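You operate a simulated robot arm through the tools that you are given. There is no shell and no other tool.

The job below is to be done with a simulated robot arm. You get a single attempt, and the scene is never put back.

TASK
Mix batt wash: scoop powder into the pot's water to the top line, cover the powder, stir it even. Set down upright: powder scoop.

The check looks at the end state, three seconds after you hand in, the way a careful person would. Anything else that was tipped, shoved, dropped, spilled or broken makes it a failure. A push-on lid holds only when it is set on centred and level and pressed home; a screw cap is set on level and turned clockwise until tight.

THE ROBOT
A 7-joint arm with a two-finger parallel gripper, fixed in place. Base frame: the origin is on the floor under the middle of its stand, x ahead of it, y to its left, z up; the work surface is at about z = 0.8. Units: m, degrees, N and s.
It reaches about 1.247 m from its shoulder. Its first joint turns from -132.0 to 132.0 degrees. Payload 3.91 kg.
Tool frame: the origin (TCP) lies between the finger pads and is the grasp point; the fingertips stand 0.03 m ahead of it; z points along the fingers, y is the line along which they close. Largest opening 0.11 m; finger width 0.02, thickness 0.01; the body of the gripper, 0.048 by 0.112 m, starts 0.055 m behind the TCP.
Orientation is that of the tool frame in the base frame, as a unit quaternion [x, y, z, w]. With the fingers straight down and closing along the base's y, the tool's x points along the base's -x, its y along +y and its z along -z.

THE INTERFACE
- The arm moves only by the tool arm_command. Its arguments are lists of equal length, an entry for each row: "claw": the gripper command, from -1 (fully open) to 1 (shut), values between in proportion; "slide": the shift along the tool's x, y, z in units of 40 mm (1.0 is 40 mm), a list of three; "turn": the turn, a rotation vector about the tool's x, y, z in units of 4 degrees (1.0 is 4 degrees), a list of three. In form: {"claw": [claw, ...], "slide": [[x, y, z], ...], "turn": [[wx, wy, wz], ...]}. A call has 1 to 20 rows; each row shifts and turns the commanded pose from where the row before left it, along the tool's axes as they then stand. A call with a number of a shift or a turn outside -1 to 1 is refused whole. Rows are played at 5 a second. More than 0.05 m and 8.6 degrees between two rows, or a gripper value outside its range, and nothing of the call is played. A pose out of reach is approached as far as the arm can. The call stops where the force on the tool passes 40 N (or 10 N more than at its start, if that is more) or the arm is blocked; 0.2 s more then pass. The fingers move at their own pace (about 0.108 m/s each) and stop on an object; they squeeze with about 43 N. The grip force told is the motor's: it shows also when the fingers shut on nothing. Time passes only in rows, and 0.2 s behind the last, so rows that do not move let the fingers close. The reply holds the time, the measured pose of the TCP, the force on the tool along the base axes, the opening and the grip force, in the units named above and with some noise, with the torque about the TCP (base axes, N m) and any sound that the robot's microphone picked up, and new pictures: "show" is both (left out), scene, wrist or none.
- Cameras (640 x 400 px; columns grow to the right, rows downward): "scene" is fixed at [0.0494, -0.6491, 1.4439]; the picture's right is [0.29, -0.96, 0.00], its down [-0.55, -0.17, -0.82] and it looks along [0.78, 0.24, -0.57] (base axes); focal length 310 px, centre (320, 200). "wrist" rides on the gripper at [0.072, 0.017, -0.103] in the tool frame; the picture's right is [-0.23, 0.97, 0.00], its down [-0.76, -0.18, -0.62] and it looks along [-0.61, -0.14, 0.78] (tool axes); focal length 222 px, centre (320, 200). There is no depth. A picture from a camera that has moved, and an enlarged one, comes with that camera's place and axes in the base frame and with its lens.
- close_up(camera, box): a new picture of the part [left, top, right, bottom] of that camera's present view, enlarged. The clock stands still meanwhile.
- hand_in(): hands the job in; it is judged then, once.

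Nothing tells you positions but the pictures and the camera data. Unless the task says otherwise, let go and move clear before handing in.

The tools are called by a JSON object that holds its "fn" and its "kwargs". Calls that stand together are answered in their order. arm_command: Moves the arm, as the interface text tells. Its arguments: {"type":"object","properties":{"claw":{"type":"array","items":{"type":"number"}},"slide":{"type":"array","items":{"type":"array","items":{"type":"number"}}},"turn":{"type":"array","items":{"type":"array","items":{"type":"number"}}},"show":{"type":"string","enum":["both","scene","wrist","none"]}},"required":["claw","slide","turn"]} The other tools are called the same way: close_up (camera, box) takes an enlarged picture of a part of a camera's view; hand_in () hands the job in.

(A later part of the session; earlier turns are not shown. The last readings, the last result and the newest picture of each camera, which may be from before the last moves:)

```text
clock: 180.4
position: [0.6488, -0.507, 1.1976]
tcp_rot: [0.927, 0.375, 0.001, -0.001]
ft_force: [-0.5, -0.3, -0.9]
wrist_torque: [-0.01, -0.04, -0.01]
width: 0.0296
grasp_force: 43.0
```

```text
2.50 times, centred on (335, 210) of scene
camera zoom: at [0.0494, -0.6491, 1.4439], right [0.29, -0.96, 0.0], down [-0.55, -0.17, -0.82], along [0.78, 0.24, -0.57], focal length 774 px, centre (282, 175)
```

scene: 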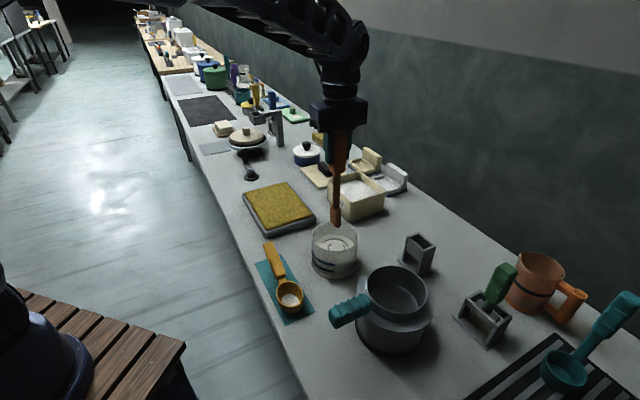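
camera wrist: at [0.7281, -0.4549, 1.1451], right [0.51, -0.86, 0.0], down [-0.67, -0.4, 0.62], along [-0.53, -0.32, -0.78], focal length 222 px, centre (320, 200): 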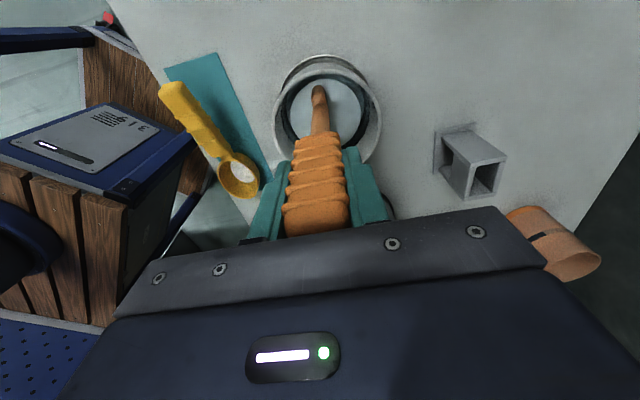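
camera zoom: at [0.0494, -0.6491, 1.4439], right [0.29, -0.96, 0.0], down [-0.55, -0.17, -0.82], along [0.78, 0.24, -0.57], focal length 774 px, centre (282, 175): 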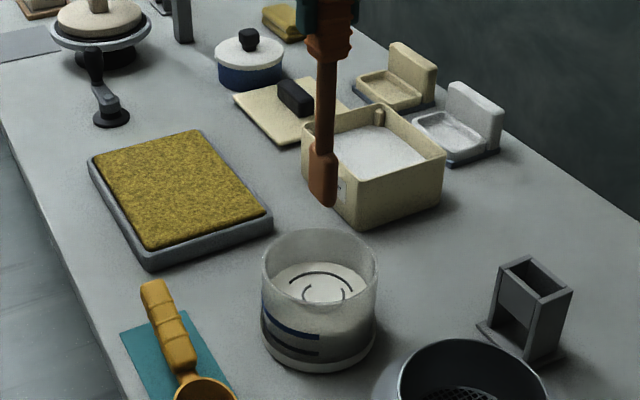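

{"fn": "arm_command", "kwargs": {"claw": [1, 1, 1, 1, 1, 1, 1, 1, 1, 1], "slide": [[-0.24, 0.405, 0], [-0.48, 0.81, 0], [-0.48, 0.81, 0], [-0.48, 0.81, 0], [-0.48, 0.81, 0], [-0.48, 0.81, 0], [-0.24, 0.405, 0], [0, 0, 0], [0, 0, 0], [0, 0, 0]], "turn": [[0, 0, 0], [0, 0, 0], [0, 0, 0], [0, 0, 0], [0, 0, 0], [0, 0, 0], [0, 0, 0], [0, 0, 0], [0, 0, 0], [0, 0, 0]], "show": "both"}}

{"fn": "close_up", "kwargs": {"camera": "wrist", "box": [250, 40, 390, 180]}}

{"fn": "close_up", "kwargs": {"camera": "scene", "box": [380, 110, 480, 290]}}

```text
clock: 182.6
position: [0.7016, -0.728, 1.1971]
tcp_rot: [0.928, 0.374, 0.001, 0.0]
ft_force: [0.5, 0.1, -0.8]
wrist_torque: [-0.01, -0.01, -0.03]
width: 0.0296
grasp_force: 43.0
camera wrist: at [0.7639, -0.6902, 1.3008], right [0.51, -0.86, 0.0], down [-0.67, -0.4, 0.62], along [-0.53, -0.32, -0.78], focal length 222 px, centre (320, 200)
```

scene: 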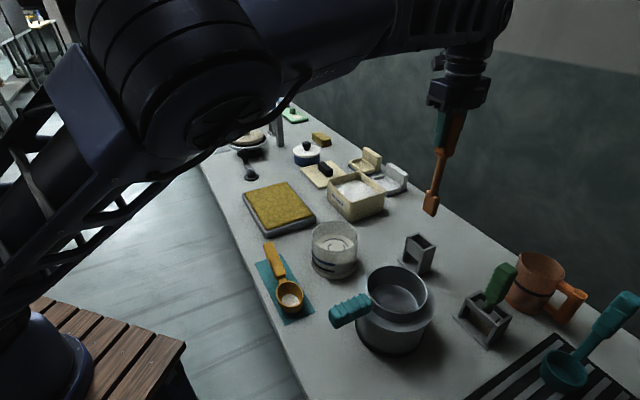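
wrist: 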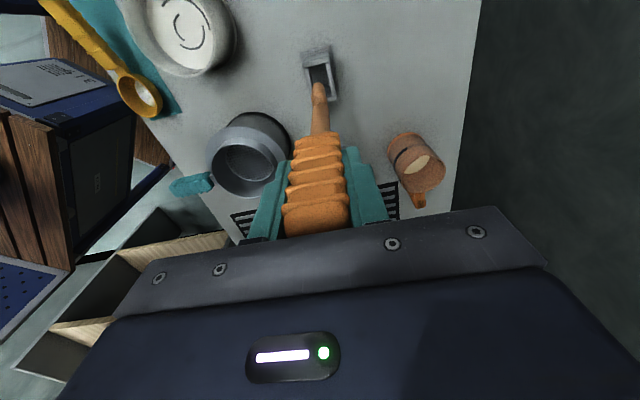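

```text
2.86 times, centred on (320, 110) of wrist
camera zoom: at [0.7639, -0.6902, 1.3008], right [0.51, -0.86, 0.0], down [-0.67, -0.4, 0.62], along [-0.53, -0.32, -0.78], focal length 635 px, centre (320, 457)
```

zoom: 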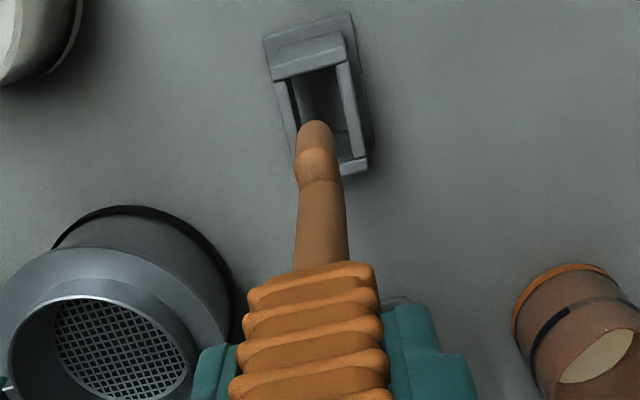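

```text
2.22 times, centred on (430, 200) of scene
camera zoom: at [0.0494, -0.6491, 1.4439], right [0.29, -0.96, 0.0], down [-0.55, -0.17, -0.82], along [0.78, 0.24, -0.57], focal length 688 px, centre (76, 200)
```

zoom: 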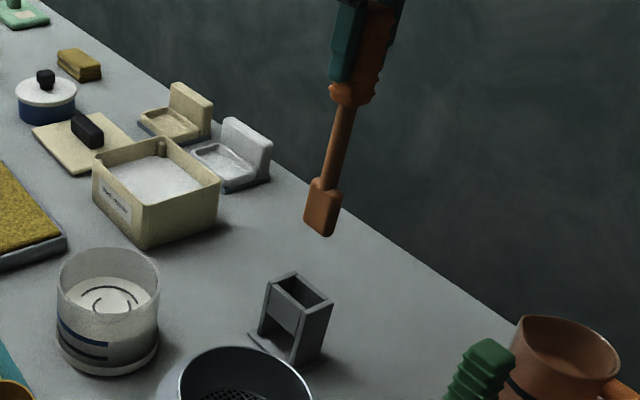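

The alignment matches the pick-up view. I lower the paddle back into its holder slowly.

{"fn": "arm_command", "kwargs": {"claw": [1, 1, 1, 1, 1, 1, 1, 1, 1, 1, 1, 1], "slide": [[0, -0.03, 0.4], [0, 0, 0.5], [0, 0, 0.5], [0, 0, 0.4], [0, 0, 0.4], [0, 0, 0.4], [0, 0, 0.4], [0, 0, 0.4], [0, 0, 0.4], [0, 0, 0.3], [0, 0, 0.2], [0, 0, 0]], "turn": [[0, 0, 0], [0, 0, 0], [0, 0, 0], [0, 0, 0], [0, 0, 0], [0, 0, 0], [0, 0, 0], [0, 0, 0], [0, 0, 0], [0, 0, 0], [0, 0, 0], [0, 0, 0]], "show": "none"}}

{"fn": "close_up", "kwargs": {"camera": "scene", "box": [370, 130, 470, 290]}}

```text
clock: 185.2
position: [0.7003, -0.7259, 1.0253]
tcp_rot: [0.927, 0.374, 0.001, 0.0]
ft_force: [0.1, -0.4, -1.9]
wrist_torque: [0.03, 0.03, -0.02]
width: 0.0296
grasp_force: 43.2
```

```text
2.50 times, centred on (420, 210) of scene
camera zoom: at [0.0494, -0.6491, 1.4439], right [0.29, -0.96, 0.0], down [-0.55, -0.17, -0.82], along [0.78, 0.24, -0.57], focal length 774 px, centre (70, 175)
```

zoom: 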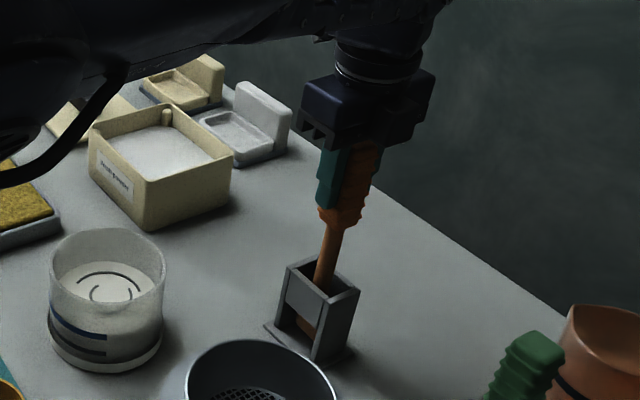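

The paddle is inside the holder, about 7 mm above its resting height. I lower the rest, then open and rise.

{"fn": "arm_command", "kwargs": {"claw": [1, 1, 1, 1, 1], "slide": [[0, 0, 0.08], [0, 0, 0.07], [0, 0, 0.04], [0, 0, 0.02], [0, 0, 0]], "turn": [[0, 0, 0], [0, 0, 0], [0, 0, 0], [0, 0, 0], [0, 0, 0]], "show": "none"}}

```text
clock: 186.4
position: [0.7019, -0.7269, 1.0158]
tcp_rot: [0.928, 0.374, 0.002, 0.0]
ft_force: [-0.7, 0.0, 0.8]
wrist_torque: [0.11, 0.09, -0.06]
width: 0.0298
grasp_force: 43.3
```

{"fn": "arm_command", "kwargs": {"claw": [0.6, 0.4, 0.2, 0, -0.3, -0.5, -0.5, -0.5, -0.5, -0.5, -0.5, -0.5], "slide": [[0, 0, 0], [0, 0, 0], [0, 0, 0], [0, 0, 0], [0, 0, 0], [0, 0, 0], [0, 0, -0.4], [0, 0, -0.8], [0, 0, -1], [0, 0, -1], [0, 0, -1], [0, 0, 0]], "turn": [[0, 0, 0], [0, 0, 0], [0, 0, 0], [0, 0, 0], [0, 0, 0], [0, 0, 0], [0, 0, 0], [0, 0, 0], [0, 0, 0], [0, 0, 0], [0, 0, 0], [0, 0, 0]], "show": "both"}}

{"fn": "close_up", "kwargs": {"camera": "scene", "box": [370, 130, 470, 290]}}

```text
clock: 189.0
position: [0.7005, -0.7261, 1.1849]
tcp_rot: [0.927, 0.374, 0.0, -0.001]
ft_force: [-0.9, -0.7, -0.8]
wrist_torque: [0.01, -0.01, -0.01]
width: 0.0825
grasp_force: 0.0
camera wrist: at [0.7629, -0.689, 1.2884], right [0.51, -0.86, 0.0], down [-0.67, -0.4, 0.62], along [-0.53, -0.32, -0.78], focal length 222 px, centre (320, 200)
```

scene: 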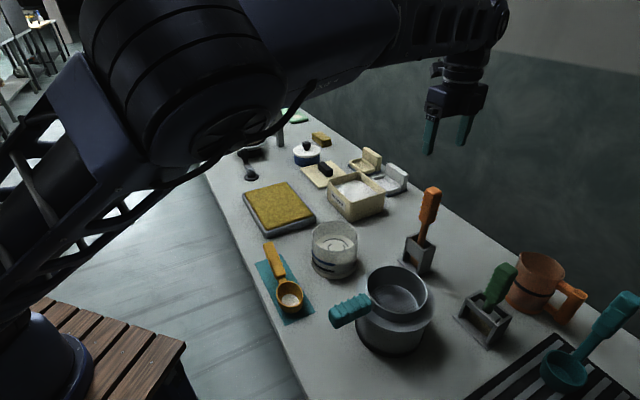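
wrist: 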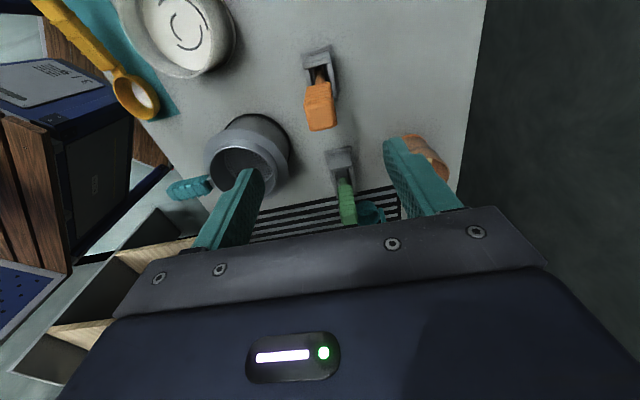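

```text
2.50 times, centred on (420, 210) of scene
camera zoom: at [0.0494, -0.6491, 1.4439], right [0.29, -0.96, 0.0], down [-0.55, -0.17, -0.82], along [0.78, 0.24, -0.57], focal length 774 px, centre (70, 175)
```

zoom: 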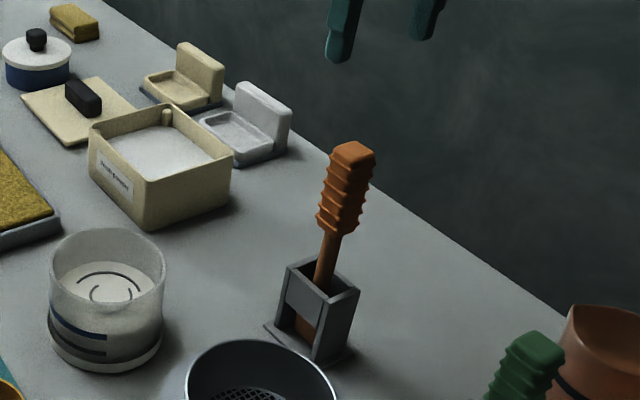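

The paddle is back upright in its holder. Now for the box lid: I move over to the lid's handle at about (1.097, -0.354).

{"fn": "arm_command", "kwargs": {"claw": [-0.3, -0.3, -0.3, -0.3, -0.3, -0.3, -0.3, -0.3, -0.3, -0.3, -0.3, -0.3, -0.3, -0.3, -0.3, -0.3], "slide": [[0.97, 0.013, 0], [0.97, 0.013, 0], [0.97, 0.013, 0], [0.97, 0.013, 0], [0.97, 0.013, 0], [0.97, 0.013, 0], [0.97, 0.013, 0], [0.97, 0.013, 0], [0.97, 0.013, 0], [0.97, 0.013, 0], [0.97, 0.013, 0], [0.97, 0.013, 0], [0.97, 0.013, 0], [0.97, 0.013, 0], [0, 0, 0], [0, 0, 0]], "turn": [[0, 0, 0], [0, 0, 0], [0, 0, 0], [0, 0, 0], [0, 0, 0], [0, 0, 0], [0, 0, 0], [0, 0, 0], [0, 0, 0], [0, 0, 0], [0, 0, 0], [0, 0, 0], [0, 0, 0], [0, 0, 0], [0, 0, 0], [0, 0, 0]], "show": "both"}}

{"fn": "close_up", "kwargs": {"camera": "wrist", "box": [200, 30, 440, 230]}}

```text
clock: 192.4
position: [1.0853, -0.36, 1.185]
tcp_rot: [0.928, 0.373, 0.001, -0.001]
ft_force: [-0.4, -0.4, -0.4]
wrist_torque: [0.0, -0.03, 0.0]
width: 0.0713
grasp_force: 0.1
out of reach, approached as far as the arm can: row 14
camera wrist: at [1.1489, -0.3228, 1.2892], right [0.51, -0.86, 0.0], down [-0.67, -0.4, 0.62], along [-0.53, -0.32, -0.78], focal length 222 px, centre (320, 200)
```

scene: 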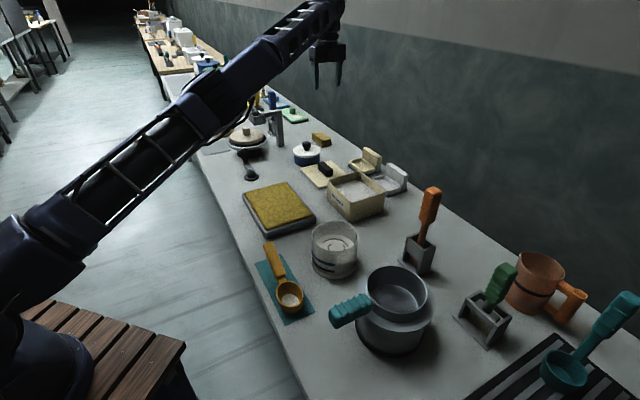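
wrist: 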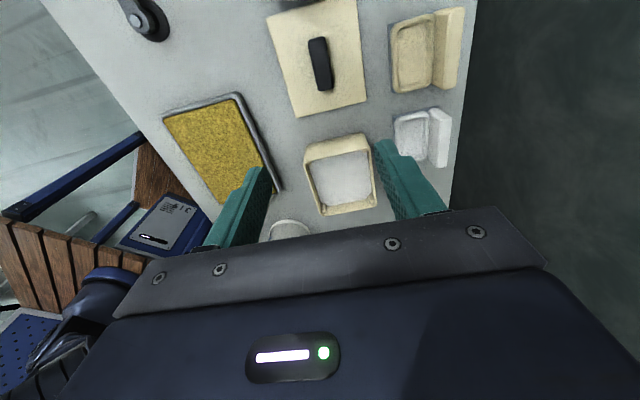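

```text
2.00 times, centred on (320, 130) of wrist
camera zoom: at [1.1489, -0.3228, 1.2892], right [0.51, -0.86, 0.0], down [-0.67, -0.4, 0.62], along [-0.53, -0.32, -0.78], focal length 444 px, centre (320, 340)
```

zoom: 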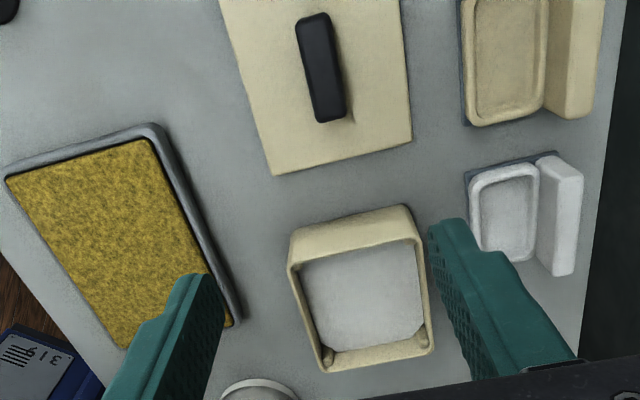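

The arm is just at its reach limit at this height, but the view shows box and lid well. I zoom in to measure both precisely before descending.

{"fn": "close_up", "kwargs": {"camera": "wrist", "box": [295, 125, 385, 220]}}

{"fn": "close_up", "kwargs": {"camera": "wrist", "box": [255, 0, 375, 125]}}

{"fn": "close_up", "kwargs": {"camera": "scene", "box": [295, 155, 395, 225]}}

```text
4.21 times, centred on (340, 172) of wrist
camera zoom: at [1.1489, -0.3228, 1.2892], right [0.51, -0.86, 0.0], down [-0.67, -0.4, 0.62], along [-0.53, -0.32, -0.78], focal length 935 px, centre (236, 316)
```

zoom: 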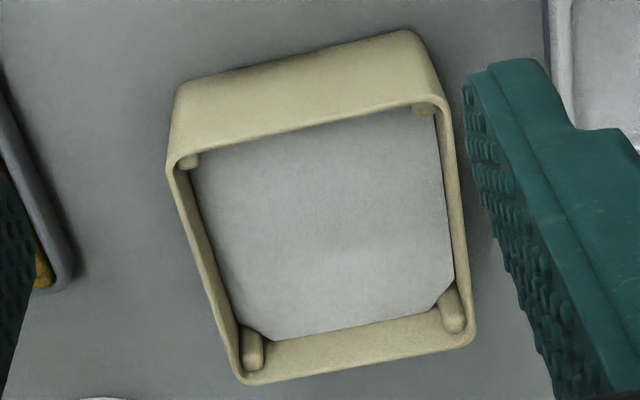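

```text
3.20 times, centred on (315, 62) of wrist
camera zoom: at [1.1489, -0.3228, 1.2892], right [0.51, -0.86, 0.0], down [-0.67, -0.4, 0.62], along [-0.53, -0.32, -0.78], focal length 711 px, centre (336, 640)
```

zoom: 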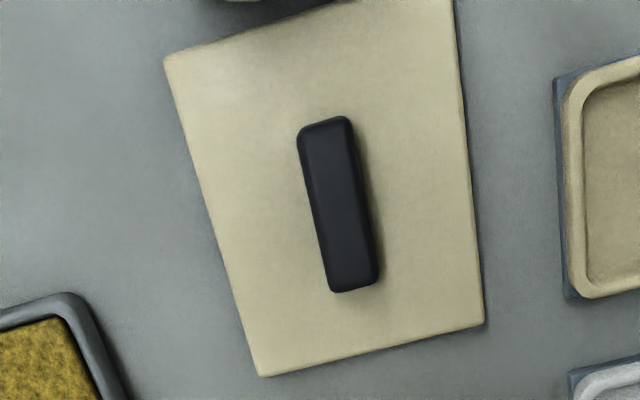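

```text
5.71 times, centred on (345, 190) of scene
camera zoom: at [0.0494, -0.6491, 1.4439], right [0.29, -0.96, 0.0], down [-0.55, -0.17, -0.82], along [0.78, 0.24, -0.57], focal length 1769 px, centre (177, 257)
```

zoom: 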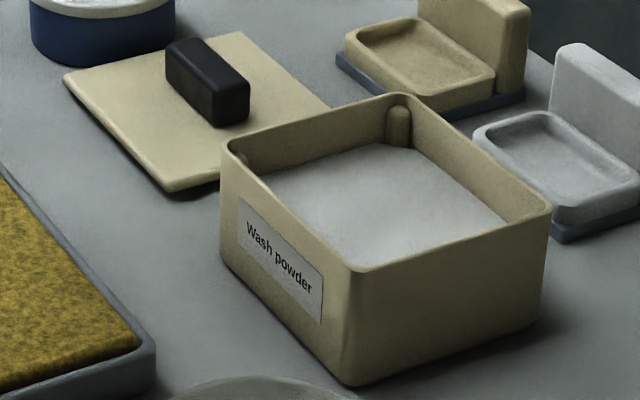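

The measurements agree: the lid centre and its bar are at about (1.098, -0.355), the bar top is near z≈0.834, and the box rim centre is at (0.930, -0.509) with rim z≈0.887. I descend above the lid handle.

{"fn": "arm_command", "kwargs": {"claw": [-0.3, -0.3, -0.3, -0.3, -0.3, -0.3, -0.3, -0.3], "slide": [[0, 0, 0.8], [0, 0, 0.8], [0, 0, 0.8], [0, 0, 0.8], [0, 0, 0.8], [0, 0, 0.8], [0, 0, 0.6], [0, 0, 0]], "turn": [[0, 0, 0], [0, 0, 0], [0, 0, 0], [0, 0, 0], [0, 0, 0], [0, 0, 0], [0, 0, 0], [0, 0, 0]], "show": "both"}}

{"fn": "close_up", "kwargs": {"camera": "wrist", "box": [220, 30, 420, 230]}}

```text
clock: 194.2
position: [1.0871, -0.3621, 0.9671]
tcp_rot: [0.927, 0.374, 0.0, 0.0]
ft_force: [-0.3, 0.3, -0.3]
wrist_torque: [0.01, 0.0, 0.0]
width: 0.0715
grasp_force: 0.0
camera wrist: at [1.1497, -0.3237, 1.0712], right [0.51, -0.86, 0.0], down [-0.67, -0.4, 0.62], along [-0.53, -0.32, -0.78], focal length 222 px, centre (320, 200)
```

scene: 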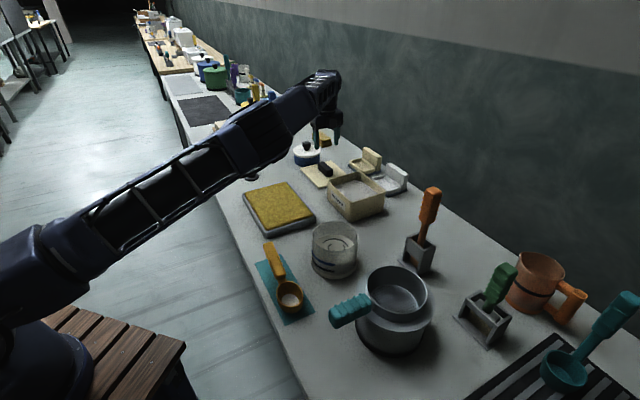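
wrist: 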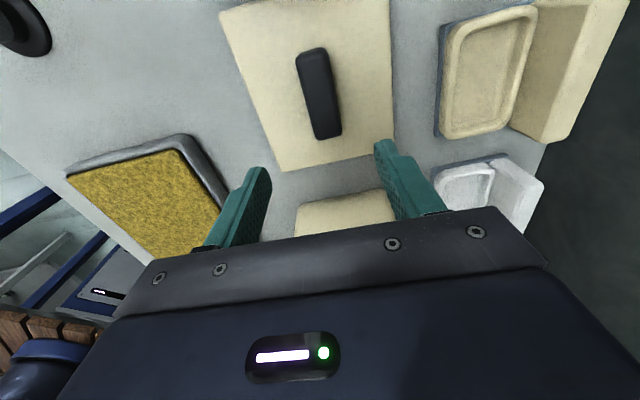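

```text
2.00 times, centred on (320, 130) of wrist
camera zoom: at [1.1497, -0.3237, 1.0712], right [0.51, -0.86, 0.0], down [-0.67, -0.4, 0.62], along [-0.53, -0.32, -0.78], focal length 444 px, centre (320, 340)
```

zoom: 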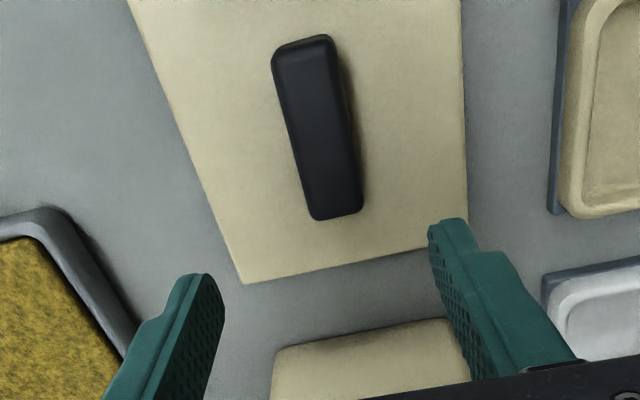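

I shift 17 mm along the handle direction to centre on the bar, then check reach.

{"fn": "arm_command", "kwargs": {"claw": [-0.3, -0.3, -0.3, -0.3, -0.3], "slide": [[0.2, 0.04, 0.4], [0.2, 0.035, 0.4], [0, 0, 0.4], [0, 0, 0.3], [0, 0, 0]], "turn": [[0, 0, 0], [0, 0, 0], [0, 0, 0], [0, 0, 0], [0, 0, 0]], "show": "both"}}

{"fn": "close_up", "kwargs": {"camera": "wrist", "box": [220, 30, 420, 230]}}

{"fn": "close_up", "kwargs": {"camera": "scene", "box": [280, 90, 400, 220]}}

```text
clock: 195.4
position: [1.1008, -0.3513, 0.9085]
tcp_rot: [0.927, 0.374, 0.0, -0.001]
ft_force: [-0.2, 0.4, -0.1]
wrist_torque: [0.02, 0.02, 0.0]
width: 0.0717
grasp_force: 0.0
camera wrist: at [1.1636, -0.3142, 1.0129], right [0.51, -0.86, 0.0], down [-0.67, -0.4, 0.62], along [-0.53, -0.32, -0.78], focal length 222 px, centre (320, 200)
```

scene: 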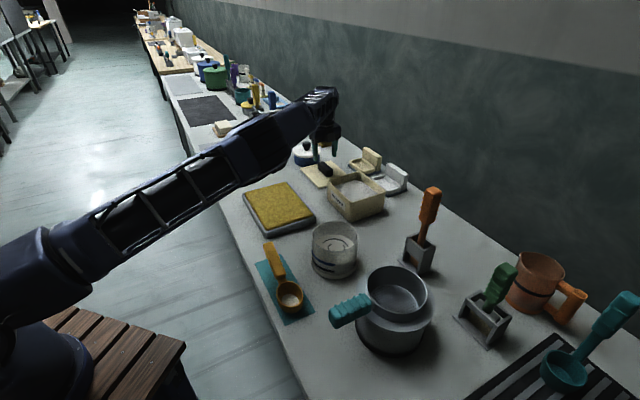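
wrist: 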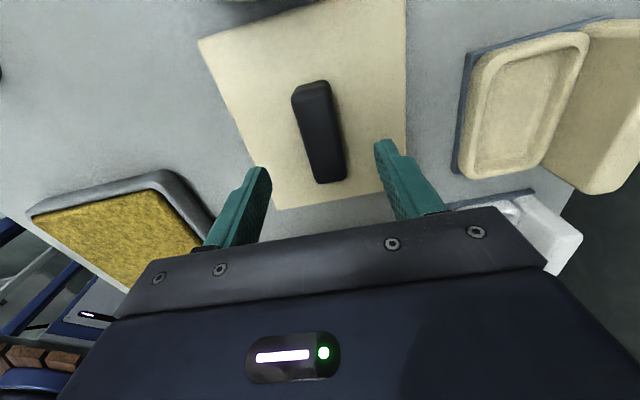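

```text
2.00 times, centred on (320, 130) of wrist
camera zoom: at [1.1636, -0.3142, 1.0129], right [0.51, -0.86, 0.0], down [-0.67, -0.4, 0.62], along [-0.53, -0.32, -0.78], focal length 444 px, centre (320, 340)
```

zoom: 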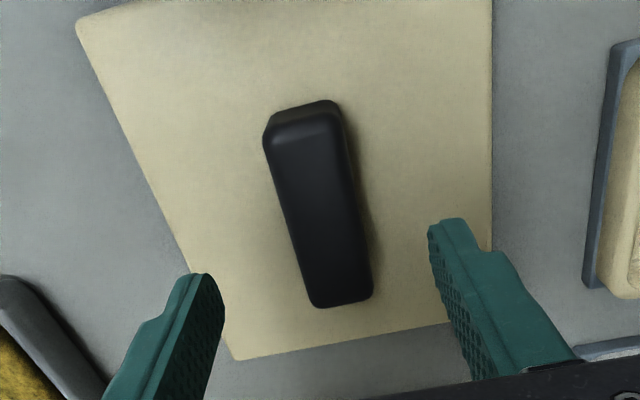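

```text
3.08 times, centred on (340, 155) of scene
camera zoom: at [0.0494, -0.6491, 1.4439], right [0.29, -0.96, 0.0], down [-0.55, -0.17, -0.82], along [0.78, 0.24, -0.57], focal length 953 px, centre (258, 338)
```

zoom: 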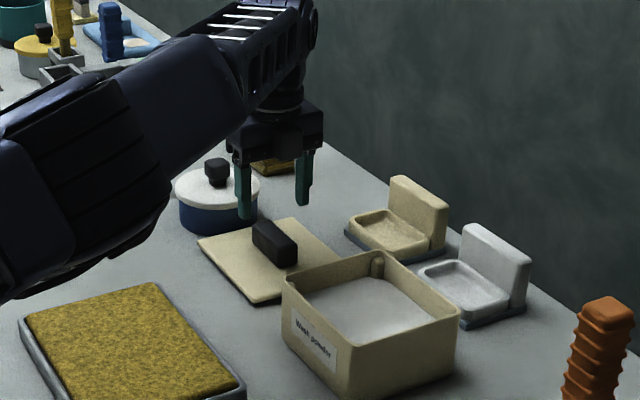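

Reach is fine and the bar is centred between the fingers. I descend to the handle and close on it.

{"fn": "arm_command", "kwargs": {"claw": [-0.3, -0.3, -0.3, -0.3, -0.3, 0.2, 0.6, 1, 1, 1, 1], "slide": [[-0.08, 0, 0.4], [0, 0, 0.5], [0, 0, 0.4], [0, 0, 0.24], [0, 0, 0], [0, 0, 0], [0, 0, 0], [0, 0, 0], [0, 0, 0], [0, 0, 0], [0, 0, 0]], "turn": [[0, 0, 0], [0, 0, 0], [0, 0, 0], [0, 0, 0], [0, 0, 0], [0, 0, 0], [0, 0, 0], [0, 0, 0], [0, 0, 0], [0, 0, 0], [0, 0, 0]], "show": "both"}}

{"fn": "close_up", "kwargs": {"camera": "scene", "box": [280, 120, 380, 220]}}

```text
clock: 197.8
position: [1.0986, -0.3532, 0.8469]
tcp_rot: [0.927, 0.374, 0.001, 0.0]
ft_force: [-0.6, 0.0, 0.0]
wrist_torque: [0.01, -0.08, 0.02]
width: 0.0297
grasp_force: 42.6
camera wrist: at [1.1613, -0.316, 0.9513], right [0.51, -0.86, 0.0], down [-0.67, -0.4, 0.62], along [-0.53, -0.32, -0.78], focal length 222 px, centre (320, 200)
```

scene: 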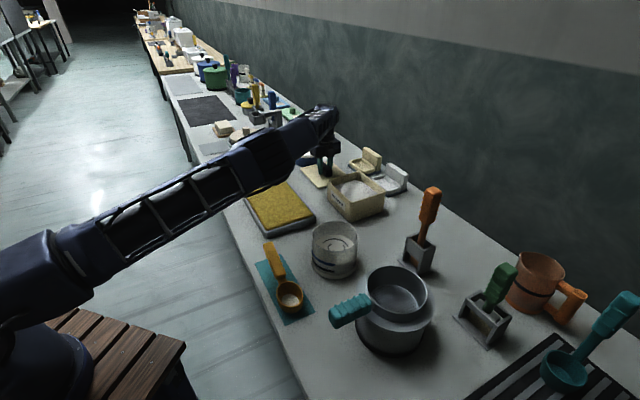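
wrist: 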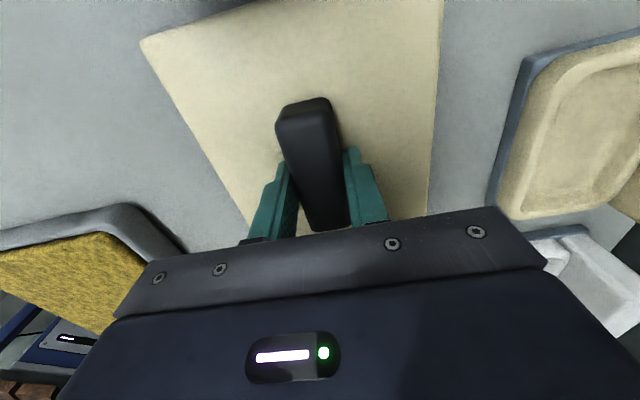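

```text
4.00 times, centred on (330, 170) of scene
camera zoom: at [0.0494, -0.6491, 1.4439], right [0.29, -0.96, 0.0], down [-0.55, -0.17, -0.82], along [0.78, 0.24, -0.57], focal length 1238 px, centre (280, 320)
```

zoom: 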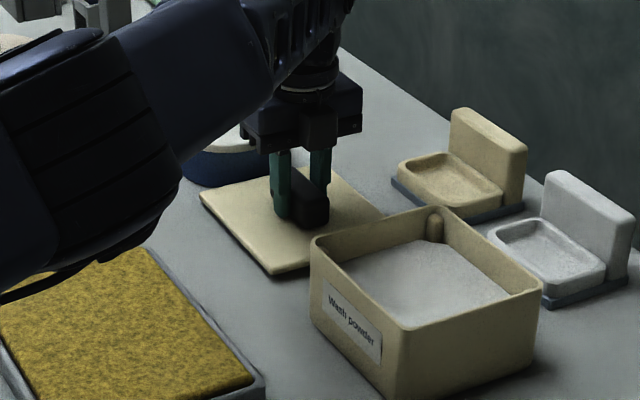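

The bar is gripped (30 mm). I lift the lid slowly and check it stays level.

{"fn": "arm_command", "kwargs": {"claw": [1, 1, 1, 1, 1, 1], "slide": [[0, 0, -0.1], [0, 0, -0.15], [0, 0, -0.2], [0, 0, -0.2], [0, 0, -0.2], [0, 0, 0]], "turn": [[0, 0, 0], [0, 0, 0], [0, 0, 0], [0, 0, 0], [0, 0, 0], [0, 0, 0]], "show": "none"}}

{"fn": "close_up", "kwargs": {"camera": "scene", "box": [280, 120, 380, 220]}}

```text
clock: 199.2
position: [1.0985, -0.3525, 0.8815]
tcp_rot: [0.928, 0.373, 0.0, 0.0]
ft_force: [0.1, -0.5, -1.7]
wrist_torque: [-0.01, -0.02, 0.04]
width: 0.0296
grasp_force: 42.6
```

```text
4.00 times, centred on (330, 170) of scene
camera zoom: at [0.0494, -0.6491, 1.4439], right [0.29, -0.96, 0.0], down [-0.55, -0.17, -0.82], along [0.78, 0.24, -0.57], focal length 1238 px, centre (280, 320)
```

zoom: 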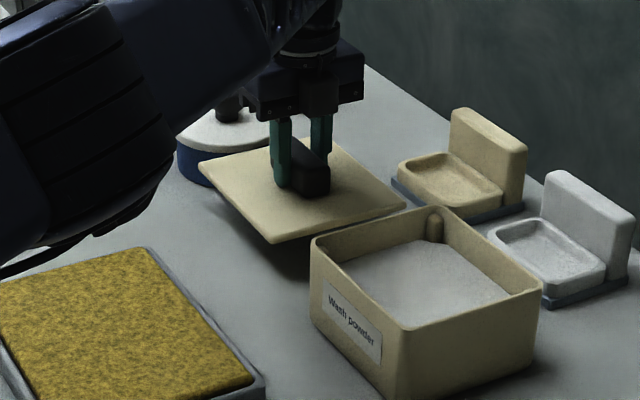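

The lid comes up level. I lift it clear of the box rim while drawing it slightly toward the box.

{"fn": "arm_command", "kwargs": {"claw": [1, 1, 1, 1, 1, 1, 1, 1], "slide": [[-0.1, 0, -0.3], [-0.15, 0, -0.4], [-0.15, 0, -0.4], [-0.15, 0, -0.4], [-0.15, 0, -0.4], [-0.1, 0, -0.4], [0, 0, -0.3], [0, 0, 0]], "turn": [[0, 0, 0], [0, 0, 0], [0, 0, 0], [0, 0, 0], [0, 0, 0], [0, 0, 0], [0, 0, 0], [0, 0, 0]], "show": "both"}}

{"fn": "close_up", "kwargs": {"camera": "scene", "box": [270, 90, 390, 220]}}

```text
clock: 201.0
position: [1.0759, -0.3749, 0.9854]
tcp_rot: [0.928, 0.373, 0.001, -0.001]
ft_force: [-0.4, 0.7, -1.0]
wrist_torque: [0.0, 0.02, 0.03]
width: 0.0295
grasp_force: 43.3
camera wrist: at [1.1381, -0.3381, 1.0889], right [0.51, -0.86, 0.0], down [-0.67, -0.4, 0.62], along [-0.53, -0.32, -0.78], focal length 222 px, centre (320, 200)
```

scene: 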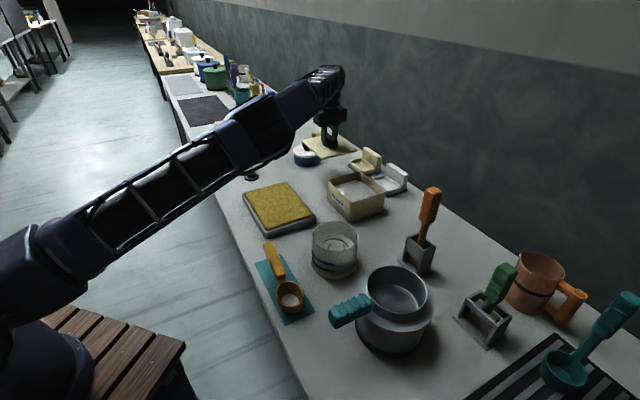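
wrist: 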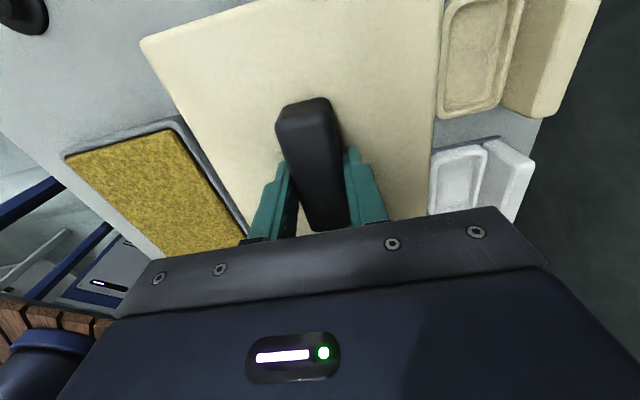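

```text
3.08 times, centred on (330, 155) of scene
camera zoom: at [0.0494, -0.6491, 1.4439], right [0.29, -0.96, 0.0], down [-0.55, -0.17, -0.82], along [0.78, 0.24, -0.57], focal length 953 px, centre (289, 338)
```

zoom: 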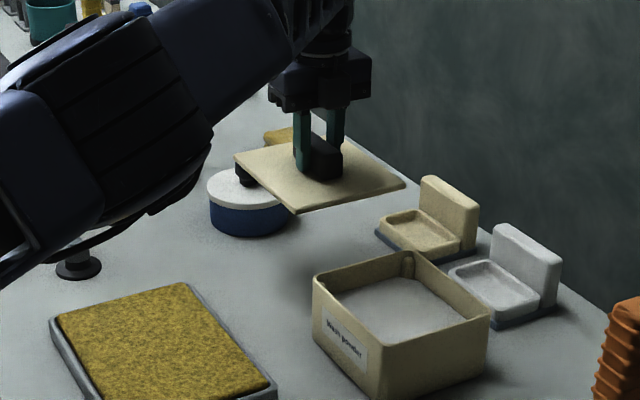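

{"fn": "close_up", "kwargs": {"camera": "wrist", "box": [120, 0, 460, 215]}}

{"fn": "close_up", "kwargs": {"camera": "scene", "box": [290, 115, 370, 175]}}

```text
1.86 times, centred on (290, 108) of wrist
camera zoom: at [1.1381, -0.3381, 1.0889], right [0.51, -0.86, 0.0], down [-0.67, -0.4, 0.62], along [-0.53, -0.32, -0.78], focal length 413 px, centre (376, 372)
```

zoom: 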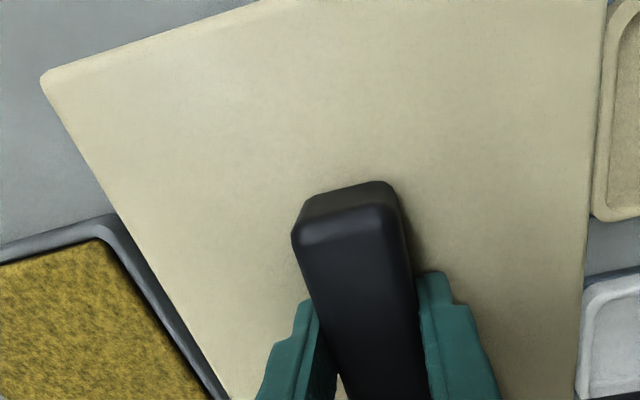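

```text
6.67 times, centred on (330, 145) of scene
camera zoom: at [0.0494, -0.6491, 1.4439], right [0.29, -0.96, 0.0], down [-0.55, -0.17, -0.82], along [0.78, 0.24, -0.57], focal length 2064 px, centre (253, 567)
```

zoom: 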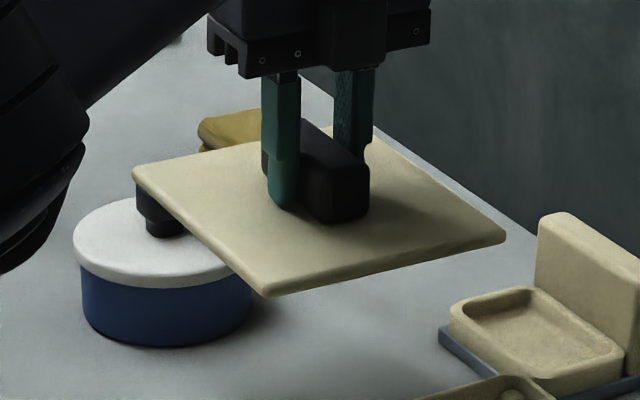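

The lid is level and centred under the gripper within a few millimetres. I move it over the box's centre.

{"fn": "arm_command", "kwargs": {"claw": [1, 1, 1, 1, 1, 1, 1, 1, 1, 1, 1, 1], "slide": [[-0.3, -0.01, 0], [-0.52, -0.011, 0], [-0.52, -0.011, 0], [-0.52, -0.011, 0], [-0.52, -0.011, 0], [-0.52, -0.011, 0], [-0.52, -0.011, 0], [-0.52, -0.011, 0], [-0.52, -0.011, 0], [-0.5, -0.01, 0], [0, 0, 0], [0, 0, 0]], "turn": [[0, 0, 0], [0, 0, 0], [0, 0, 0], [0, 0, 0], [0, 0, 0], [0, 0, 0], [0, 0, 0], [0, 0, 0], [0, 0, 0], [0, 0, 0], [0, 0, 0], [0, 0, 0]], "show": "both"}}

{"fn": "close_up", "kwargs": {"camera": "scene", "box": [300, 130, 410, 230]}}

```text
clock: 203.6
position: [0.93, -0.5098, 0.9854]
tcp_rot: [0.928, 0.374, 0.002, 0.0]
ft_force: [-0.2, 0.8, -0.5]
wrist_torque: [0.02, -0.03, 0.01]
width: 0.0295
grasp_force: 42.5
camera wrist: at [0.9929, -0.4732, 1.089], right [0.51, -0.86, 0.0], down [-0.67, -0.4, 0.62], along [-0.53, -0.32, -0.78], focal length 222 px, centre (320, 200)
```

scene: 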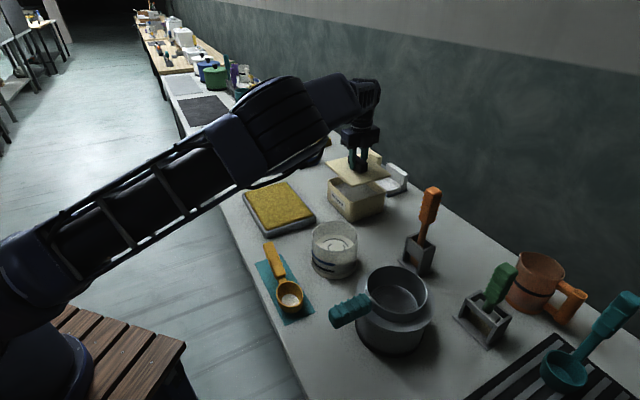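
wrist: 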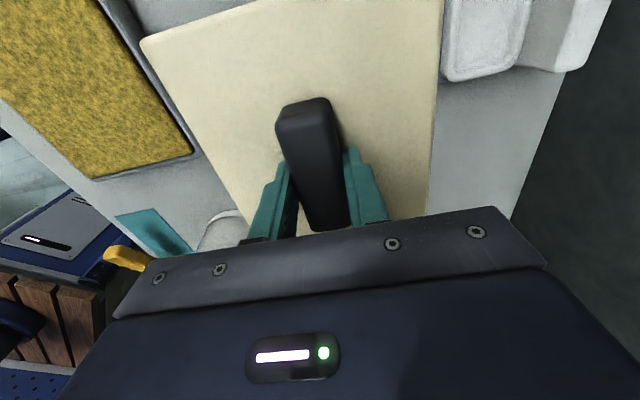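

```text
4.00 times, centred on (355, 180) of scene
camera zoom: at [0.0494, -0.6491, 1.4439], right [0.29, -0.96, 0.0], down [-0.55, -0.17, -0.82], along [0.78, 0.24, -0.57], focal length 1238 px, centre (180, 280)
```

zoom: 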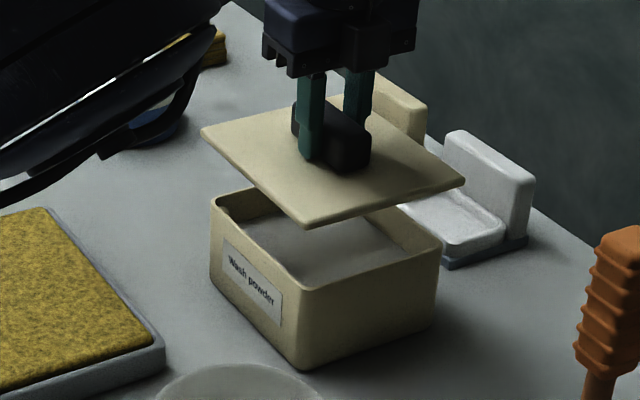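

The lid hovers over the box. I lower it to about 1 cm above the rim, where I can compare lid and rim edges with little parallax.

{"fn": "arm_command", "kwargs": {"claw": [1, 1, 1, 1, 1], "slide": [[0, 0, 0.3], [0, 0, 0.3], [0, 0, 0.3], [0, 0, 0.1], [0, 0, 0]], "turn": [[0, 0, 0], [0, 0, 0], [0, 0, 0], [0, 0, 0], [0, 0, 0]], "show": "none"}}

{"fn": "close_up", "kwargs": {"camera": "scene", "box": [315, 155, 395, 225]}}

{"fn": "close_up", "kwargs": {"camera": "wrist", "box": [120, 0, 460, 215]}}

```text
clock: 204.8
position: [0.9297, -0.5103, 0.9446]
tcp_rot: [0.928, 0.374, 0.001, 0.0]
ft_force: [-1.0, -0.4, -1.3]
wrist_torque: [0.02, 0.0, 0.03]
width: 0.0293
grasp_force: 43.4
```

```text
5.71 times, centred on (355, 190) of scene
camera zoom: at [0.0494, -0.6491, 1.4439], right [0.29, -0.96, 0.0], down [-0.55, -0.17, -0.82], along [0.78, 0.24, -0.57], focal length 1769 px, centre (120, 257)
```

zoom: 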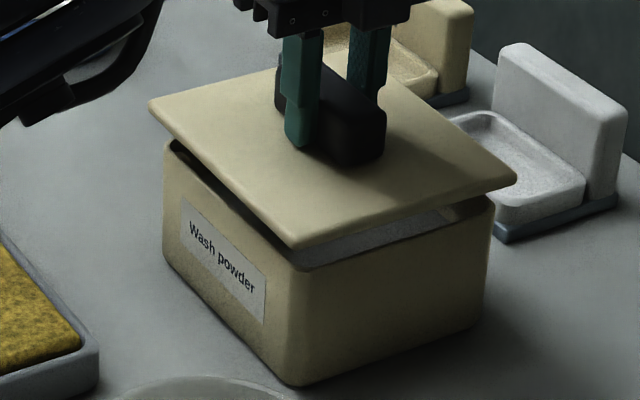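

```text
1.86 times, centred on (290, 108) of wrist
camera zoom: at [0.9924, -0.4729, 1.0487], right [0.51, -0.86, 0.0], down [-0.67, -0.4, 0.62], along [-0.53, -0.32, -0.78], focal length 413 px, centre (376, 372)
```

zoom: 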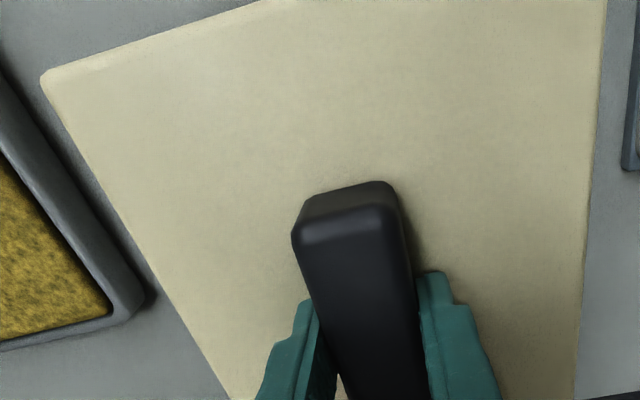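

Measured against each other, lid and rim are centred to within about 2–3 mm and parallel. I make a tiny correction and lower slowly onto the box.

{"fn": "arm_command", "kwargs": {"claw": [1, 1, 1, 1, 1], "slide": [[-0.04, 0, 0], [0, 0, 0.08], [0, 0, 0.08], [0, 0, 0.08], [0, 0, 0]], "turn": [[0, 0, 0], [0, 0, 0], [0, 0, 0], [0, 0, 0], [0, 0, 0]], "show": "none"}}

{"fn": "close_up", "kwargs": {"camera": "scene", "box": [315, 155, 395, 225]}}

```text
clock: 206.0
position: [0.9287, -0.5114, 0.9353]
tcp_rot: [0.928, 0.374, 0.001, 0.0]
ft_force: [0.4, 0.3, -1.9]
wrist_torque: [-0.02, 0.03, 0.02]
width: 0.0295
grasp_force: 43.2
```

```text
5.71 times, centred on (355, 190) of scene
camera zoom: at [0.0494, -0.6491, 1.4439], right [0.29, -0.96, 0.0], down [-0.55, -0.17, -0.82], along [0.78, 0.24, -0.57], focal length 1769 px, centre (120, 257)
```

zoom: 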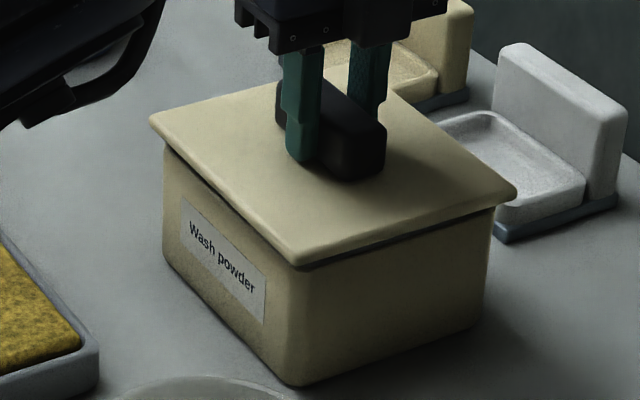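

{"fn": "close_up", "kwargs": {"camera": "scene", "box": [330, 185, 370, 215]}}

{"fn": "close_up", "kwargs": {"camera": "scene", "box": [315, 165, 345, 190]}}

{"fn": "close_up", "kwargs": {"camera": "scene", "box": [365, 175, 395, 200]}}

```text
13.33 times, centred on (350, 200) of scene
camera zoom: at [0.0494, -0.6491, 1.4439], right [0.29, -0.96, 0.0], down [-0.55, -0.17, -0.82], along [0.78, 0.24, -0.57], focal length 4128 px, centre (-80, 200)
```

zoom: 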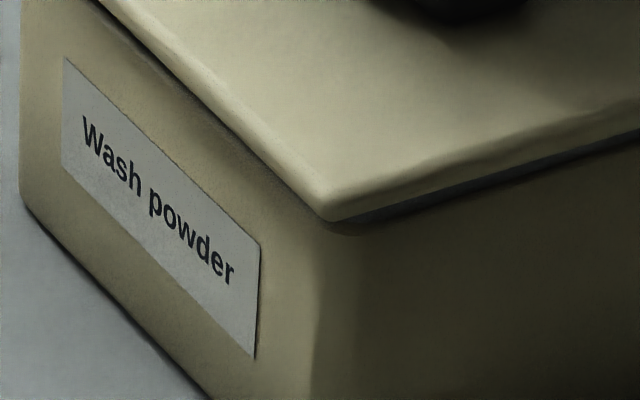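

```text
16.00 times, centred on (330, 178) of scene
camera zoom: at [0.0494, -0.6491, 1.4439], right [0.29, -0.96, 0.0], down [-0.55, -0.17, -0.82], along [0.78, 0.24, -0.57], focal length 4954 px, centre (160, 560)
```

zoom: 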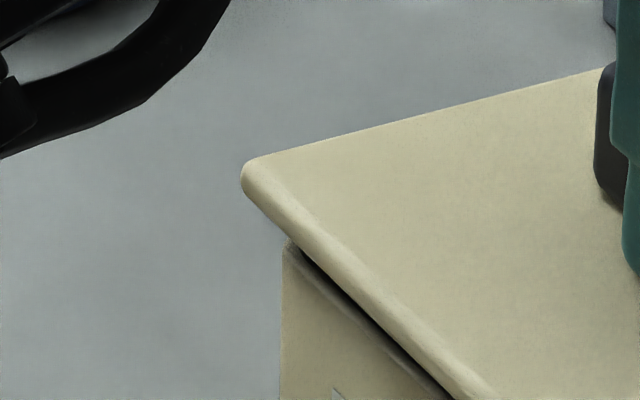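

```text
16.00 times, centred on (380, 188) of scene
camera zoom: at [0.0494, -0.6491, 1.4439], right [0.29, -0.96, 0.0], down [-0.55, -0.17, -0.82], along [0.78, 0.24, -0.57], focal length 4954 px, centre (-640, 400)
```

zoom: 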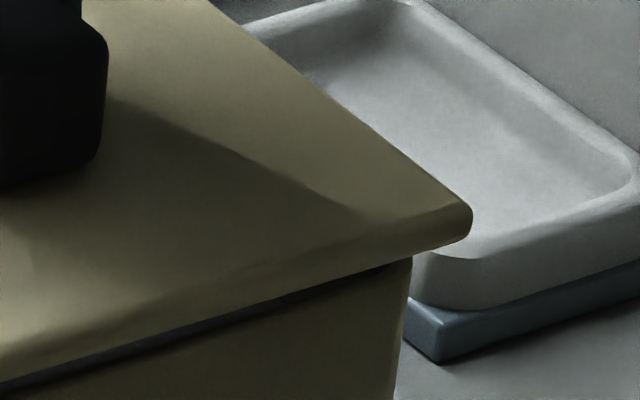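

The lid overhangs evenly (about 8–9 mm each side) and is a few millimetres above the rim. I continue down in small steps and watch the force.

{"fn": "arm_command", "kwargs": {"claw": [1, 1, 1, 1, 1], "slide": [[0, -0.03, 0.04], [0, 0, 0.06], [0, 0, 0.05], [0, 0, 0.05], [0, 0, 0]], "turn": [[0, 0, 0], [0, 0, 0], [0, 0, 0], [0, 0, 0], [0, 0, 0]], "show": "none"}}

{"fn": "close_up", "kwargs": {"camera": "scene", "box": [315, 155, 395, 225]}}

```text
clock: 207.2
position: [0.9289, -0.5105, 0.9302]
tcp_rot: [0.927, 0.374, 0.002, 0.001]
ft_force: [5.6, -4.2, 35.8]
wrist_torque: [0.21, 1.08, 0.07]
width: 0.0297
grasp_force: 42.9
```

```text
5.71 times, centred on (355, 190) of scene
camera zoom: at [0.0494, -0.6491, 1.4439], right [0.29, -0.96, 0.0], down [-0.55, -0.17, -0.82], along [0.78, 0.24, -0.57], focal length 1769 px, centre (120, 257)
```

zoom: 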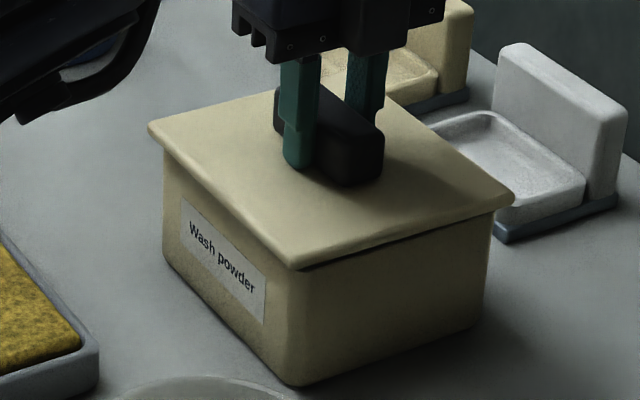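

Force rose to 36 N with contact mainly on the label side. I look closely at the seating before pressing more.

{"fn": "close_up", "kwargs": {"camera": "scene", "box": [330, 185, 370, 215]}}

{"fn": "close_up", "kwargs": {"camera": "scene", "box": [315, 165, 345, 190]}}

{"fn": "close_up", "kwargs": {"camera": "scene", "box": [365, 175, 395, 200]}}

{"fn": "close_up", "kwargs": {"camera": "wrist", "box": [120, 0, 460, 215]}}

```text
13.33 times, centred on (350, 200) of scene
camera zoom: at [0.0494, -0.6491, 1.4439], right [0.29, -0.96, 0.0], down [-0.55, -0.17, -0.82], along [0.78, 0.24, -0.57], focal length 4128 px, centre (-80, 200)
```

zoom: 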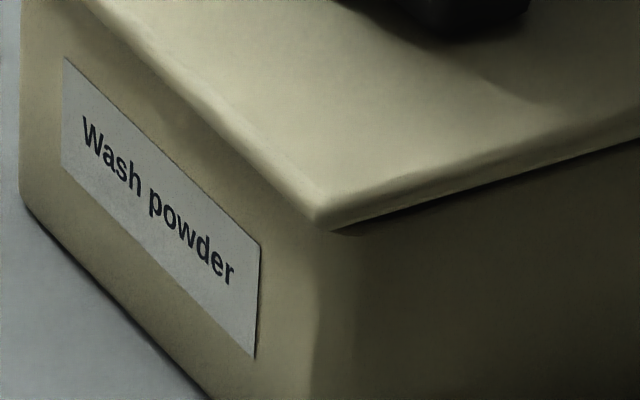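

```text
16.00 times, centred on (330, 178) of scene
camera zoom: at [0.0494, -0.6491, 1.4439], right [0.29, -0.96, 0.0], down [-0.55, -0.17, -0.82], along [0.78, 0.24, -0.57], focal length 4954 px, centre (160, 560)
```

zoom: 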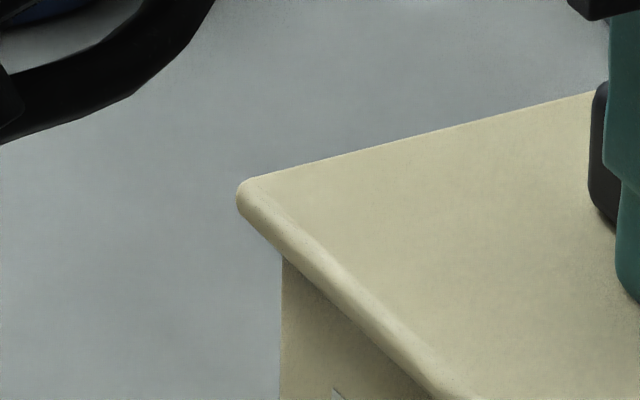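

```text
16.00 times, centred on (380, 188) of scene
camera zoom: at [0.0494, -0.6491, 1.4439], right [0.29, -0.96, 0.0], down [-0.55, -0.17, -0.82], along [0.78, 0.24, -0.57], focal length 4954 px, centre (-640, 400)
```

zoom: 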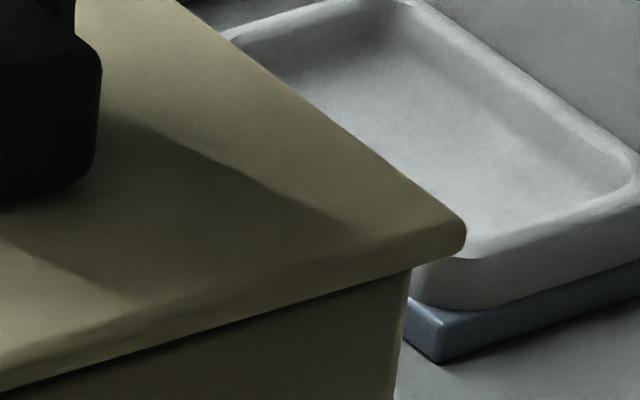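

```text
1.86 times, centred on (290, 108) of wrist
camera zoom: at [0.9907, -0.4729, 1.0346], right [0.51, -0.86, 0.0], down [-0.68, -0.4, 0.62], along [-0.53, -0.32, -0.78], focal length 413 px, centre (376, 372)
```

zoom: 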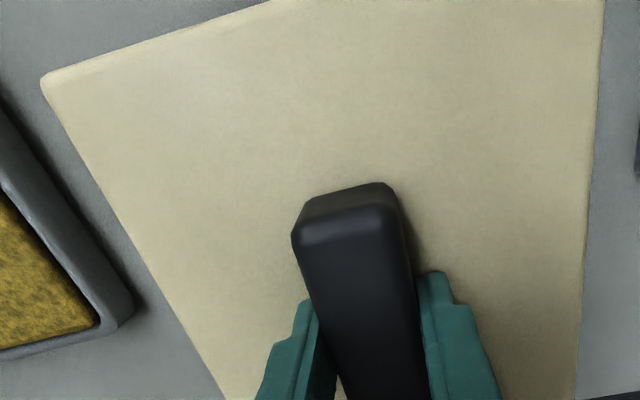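

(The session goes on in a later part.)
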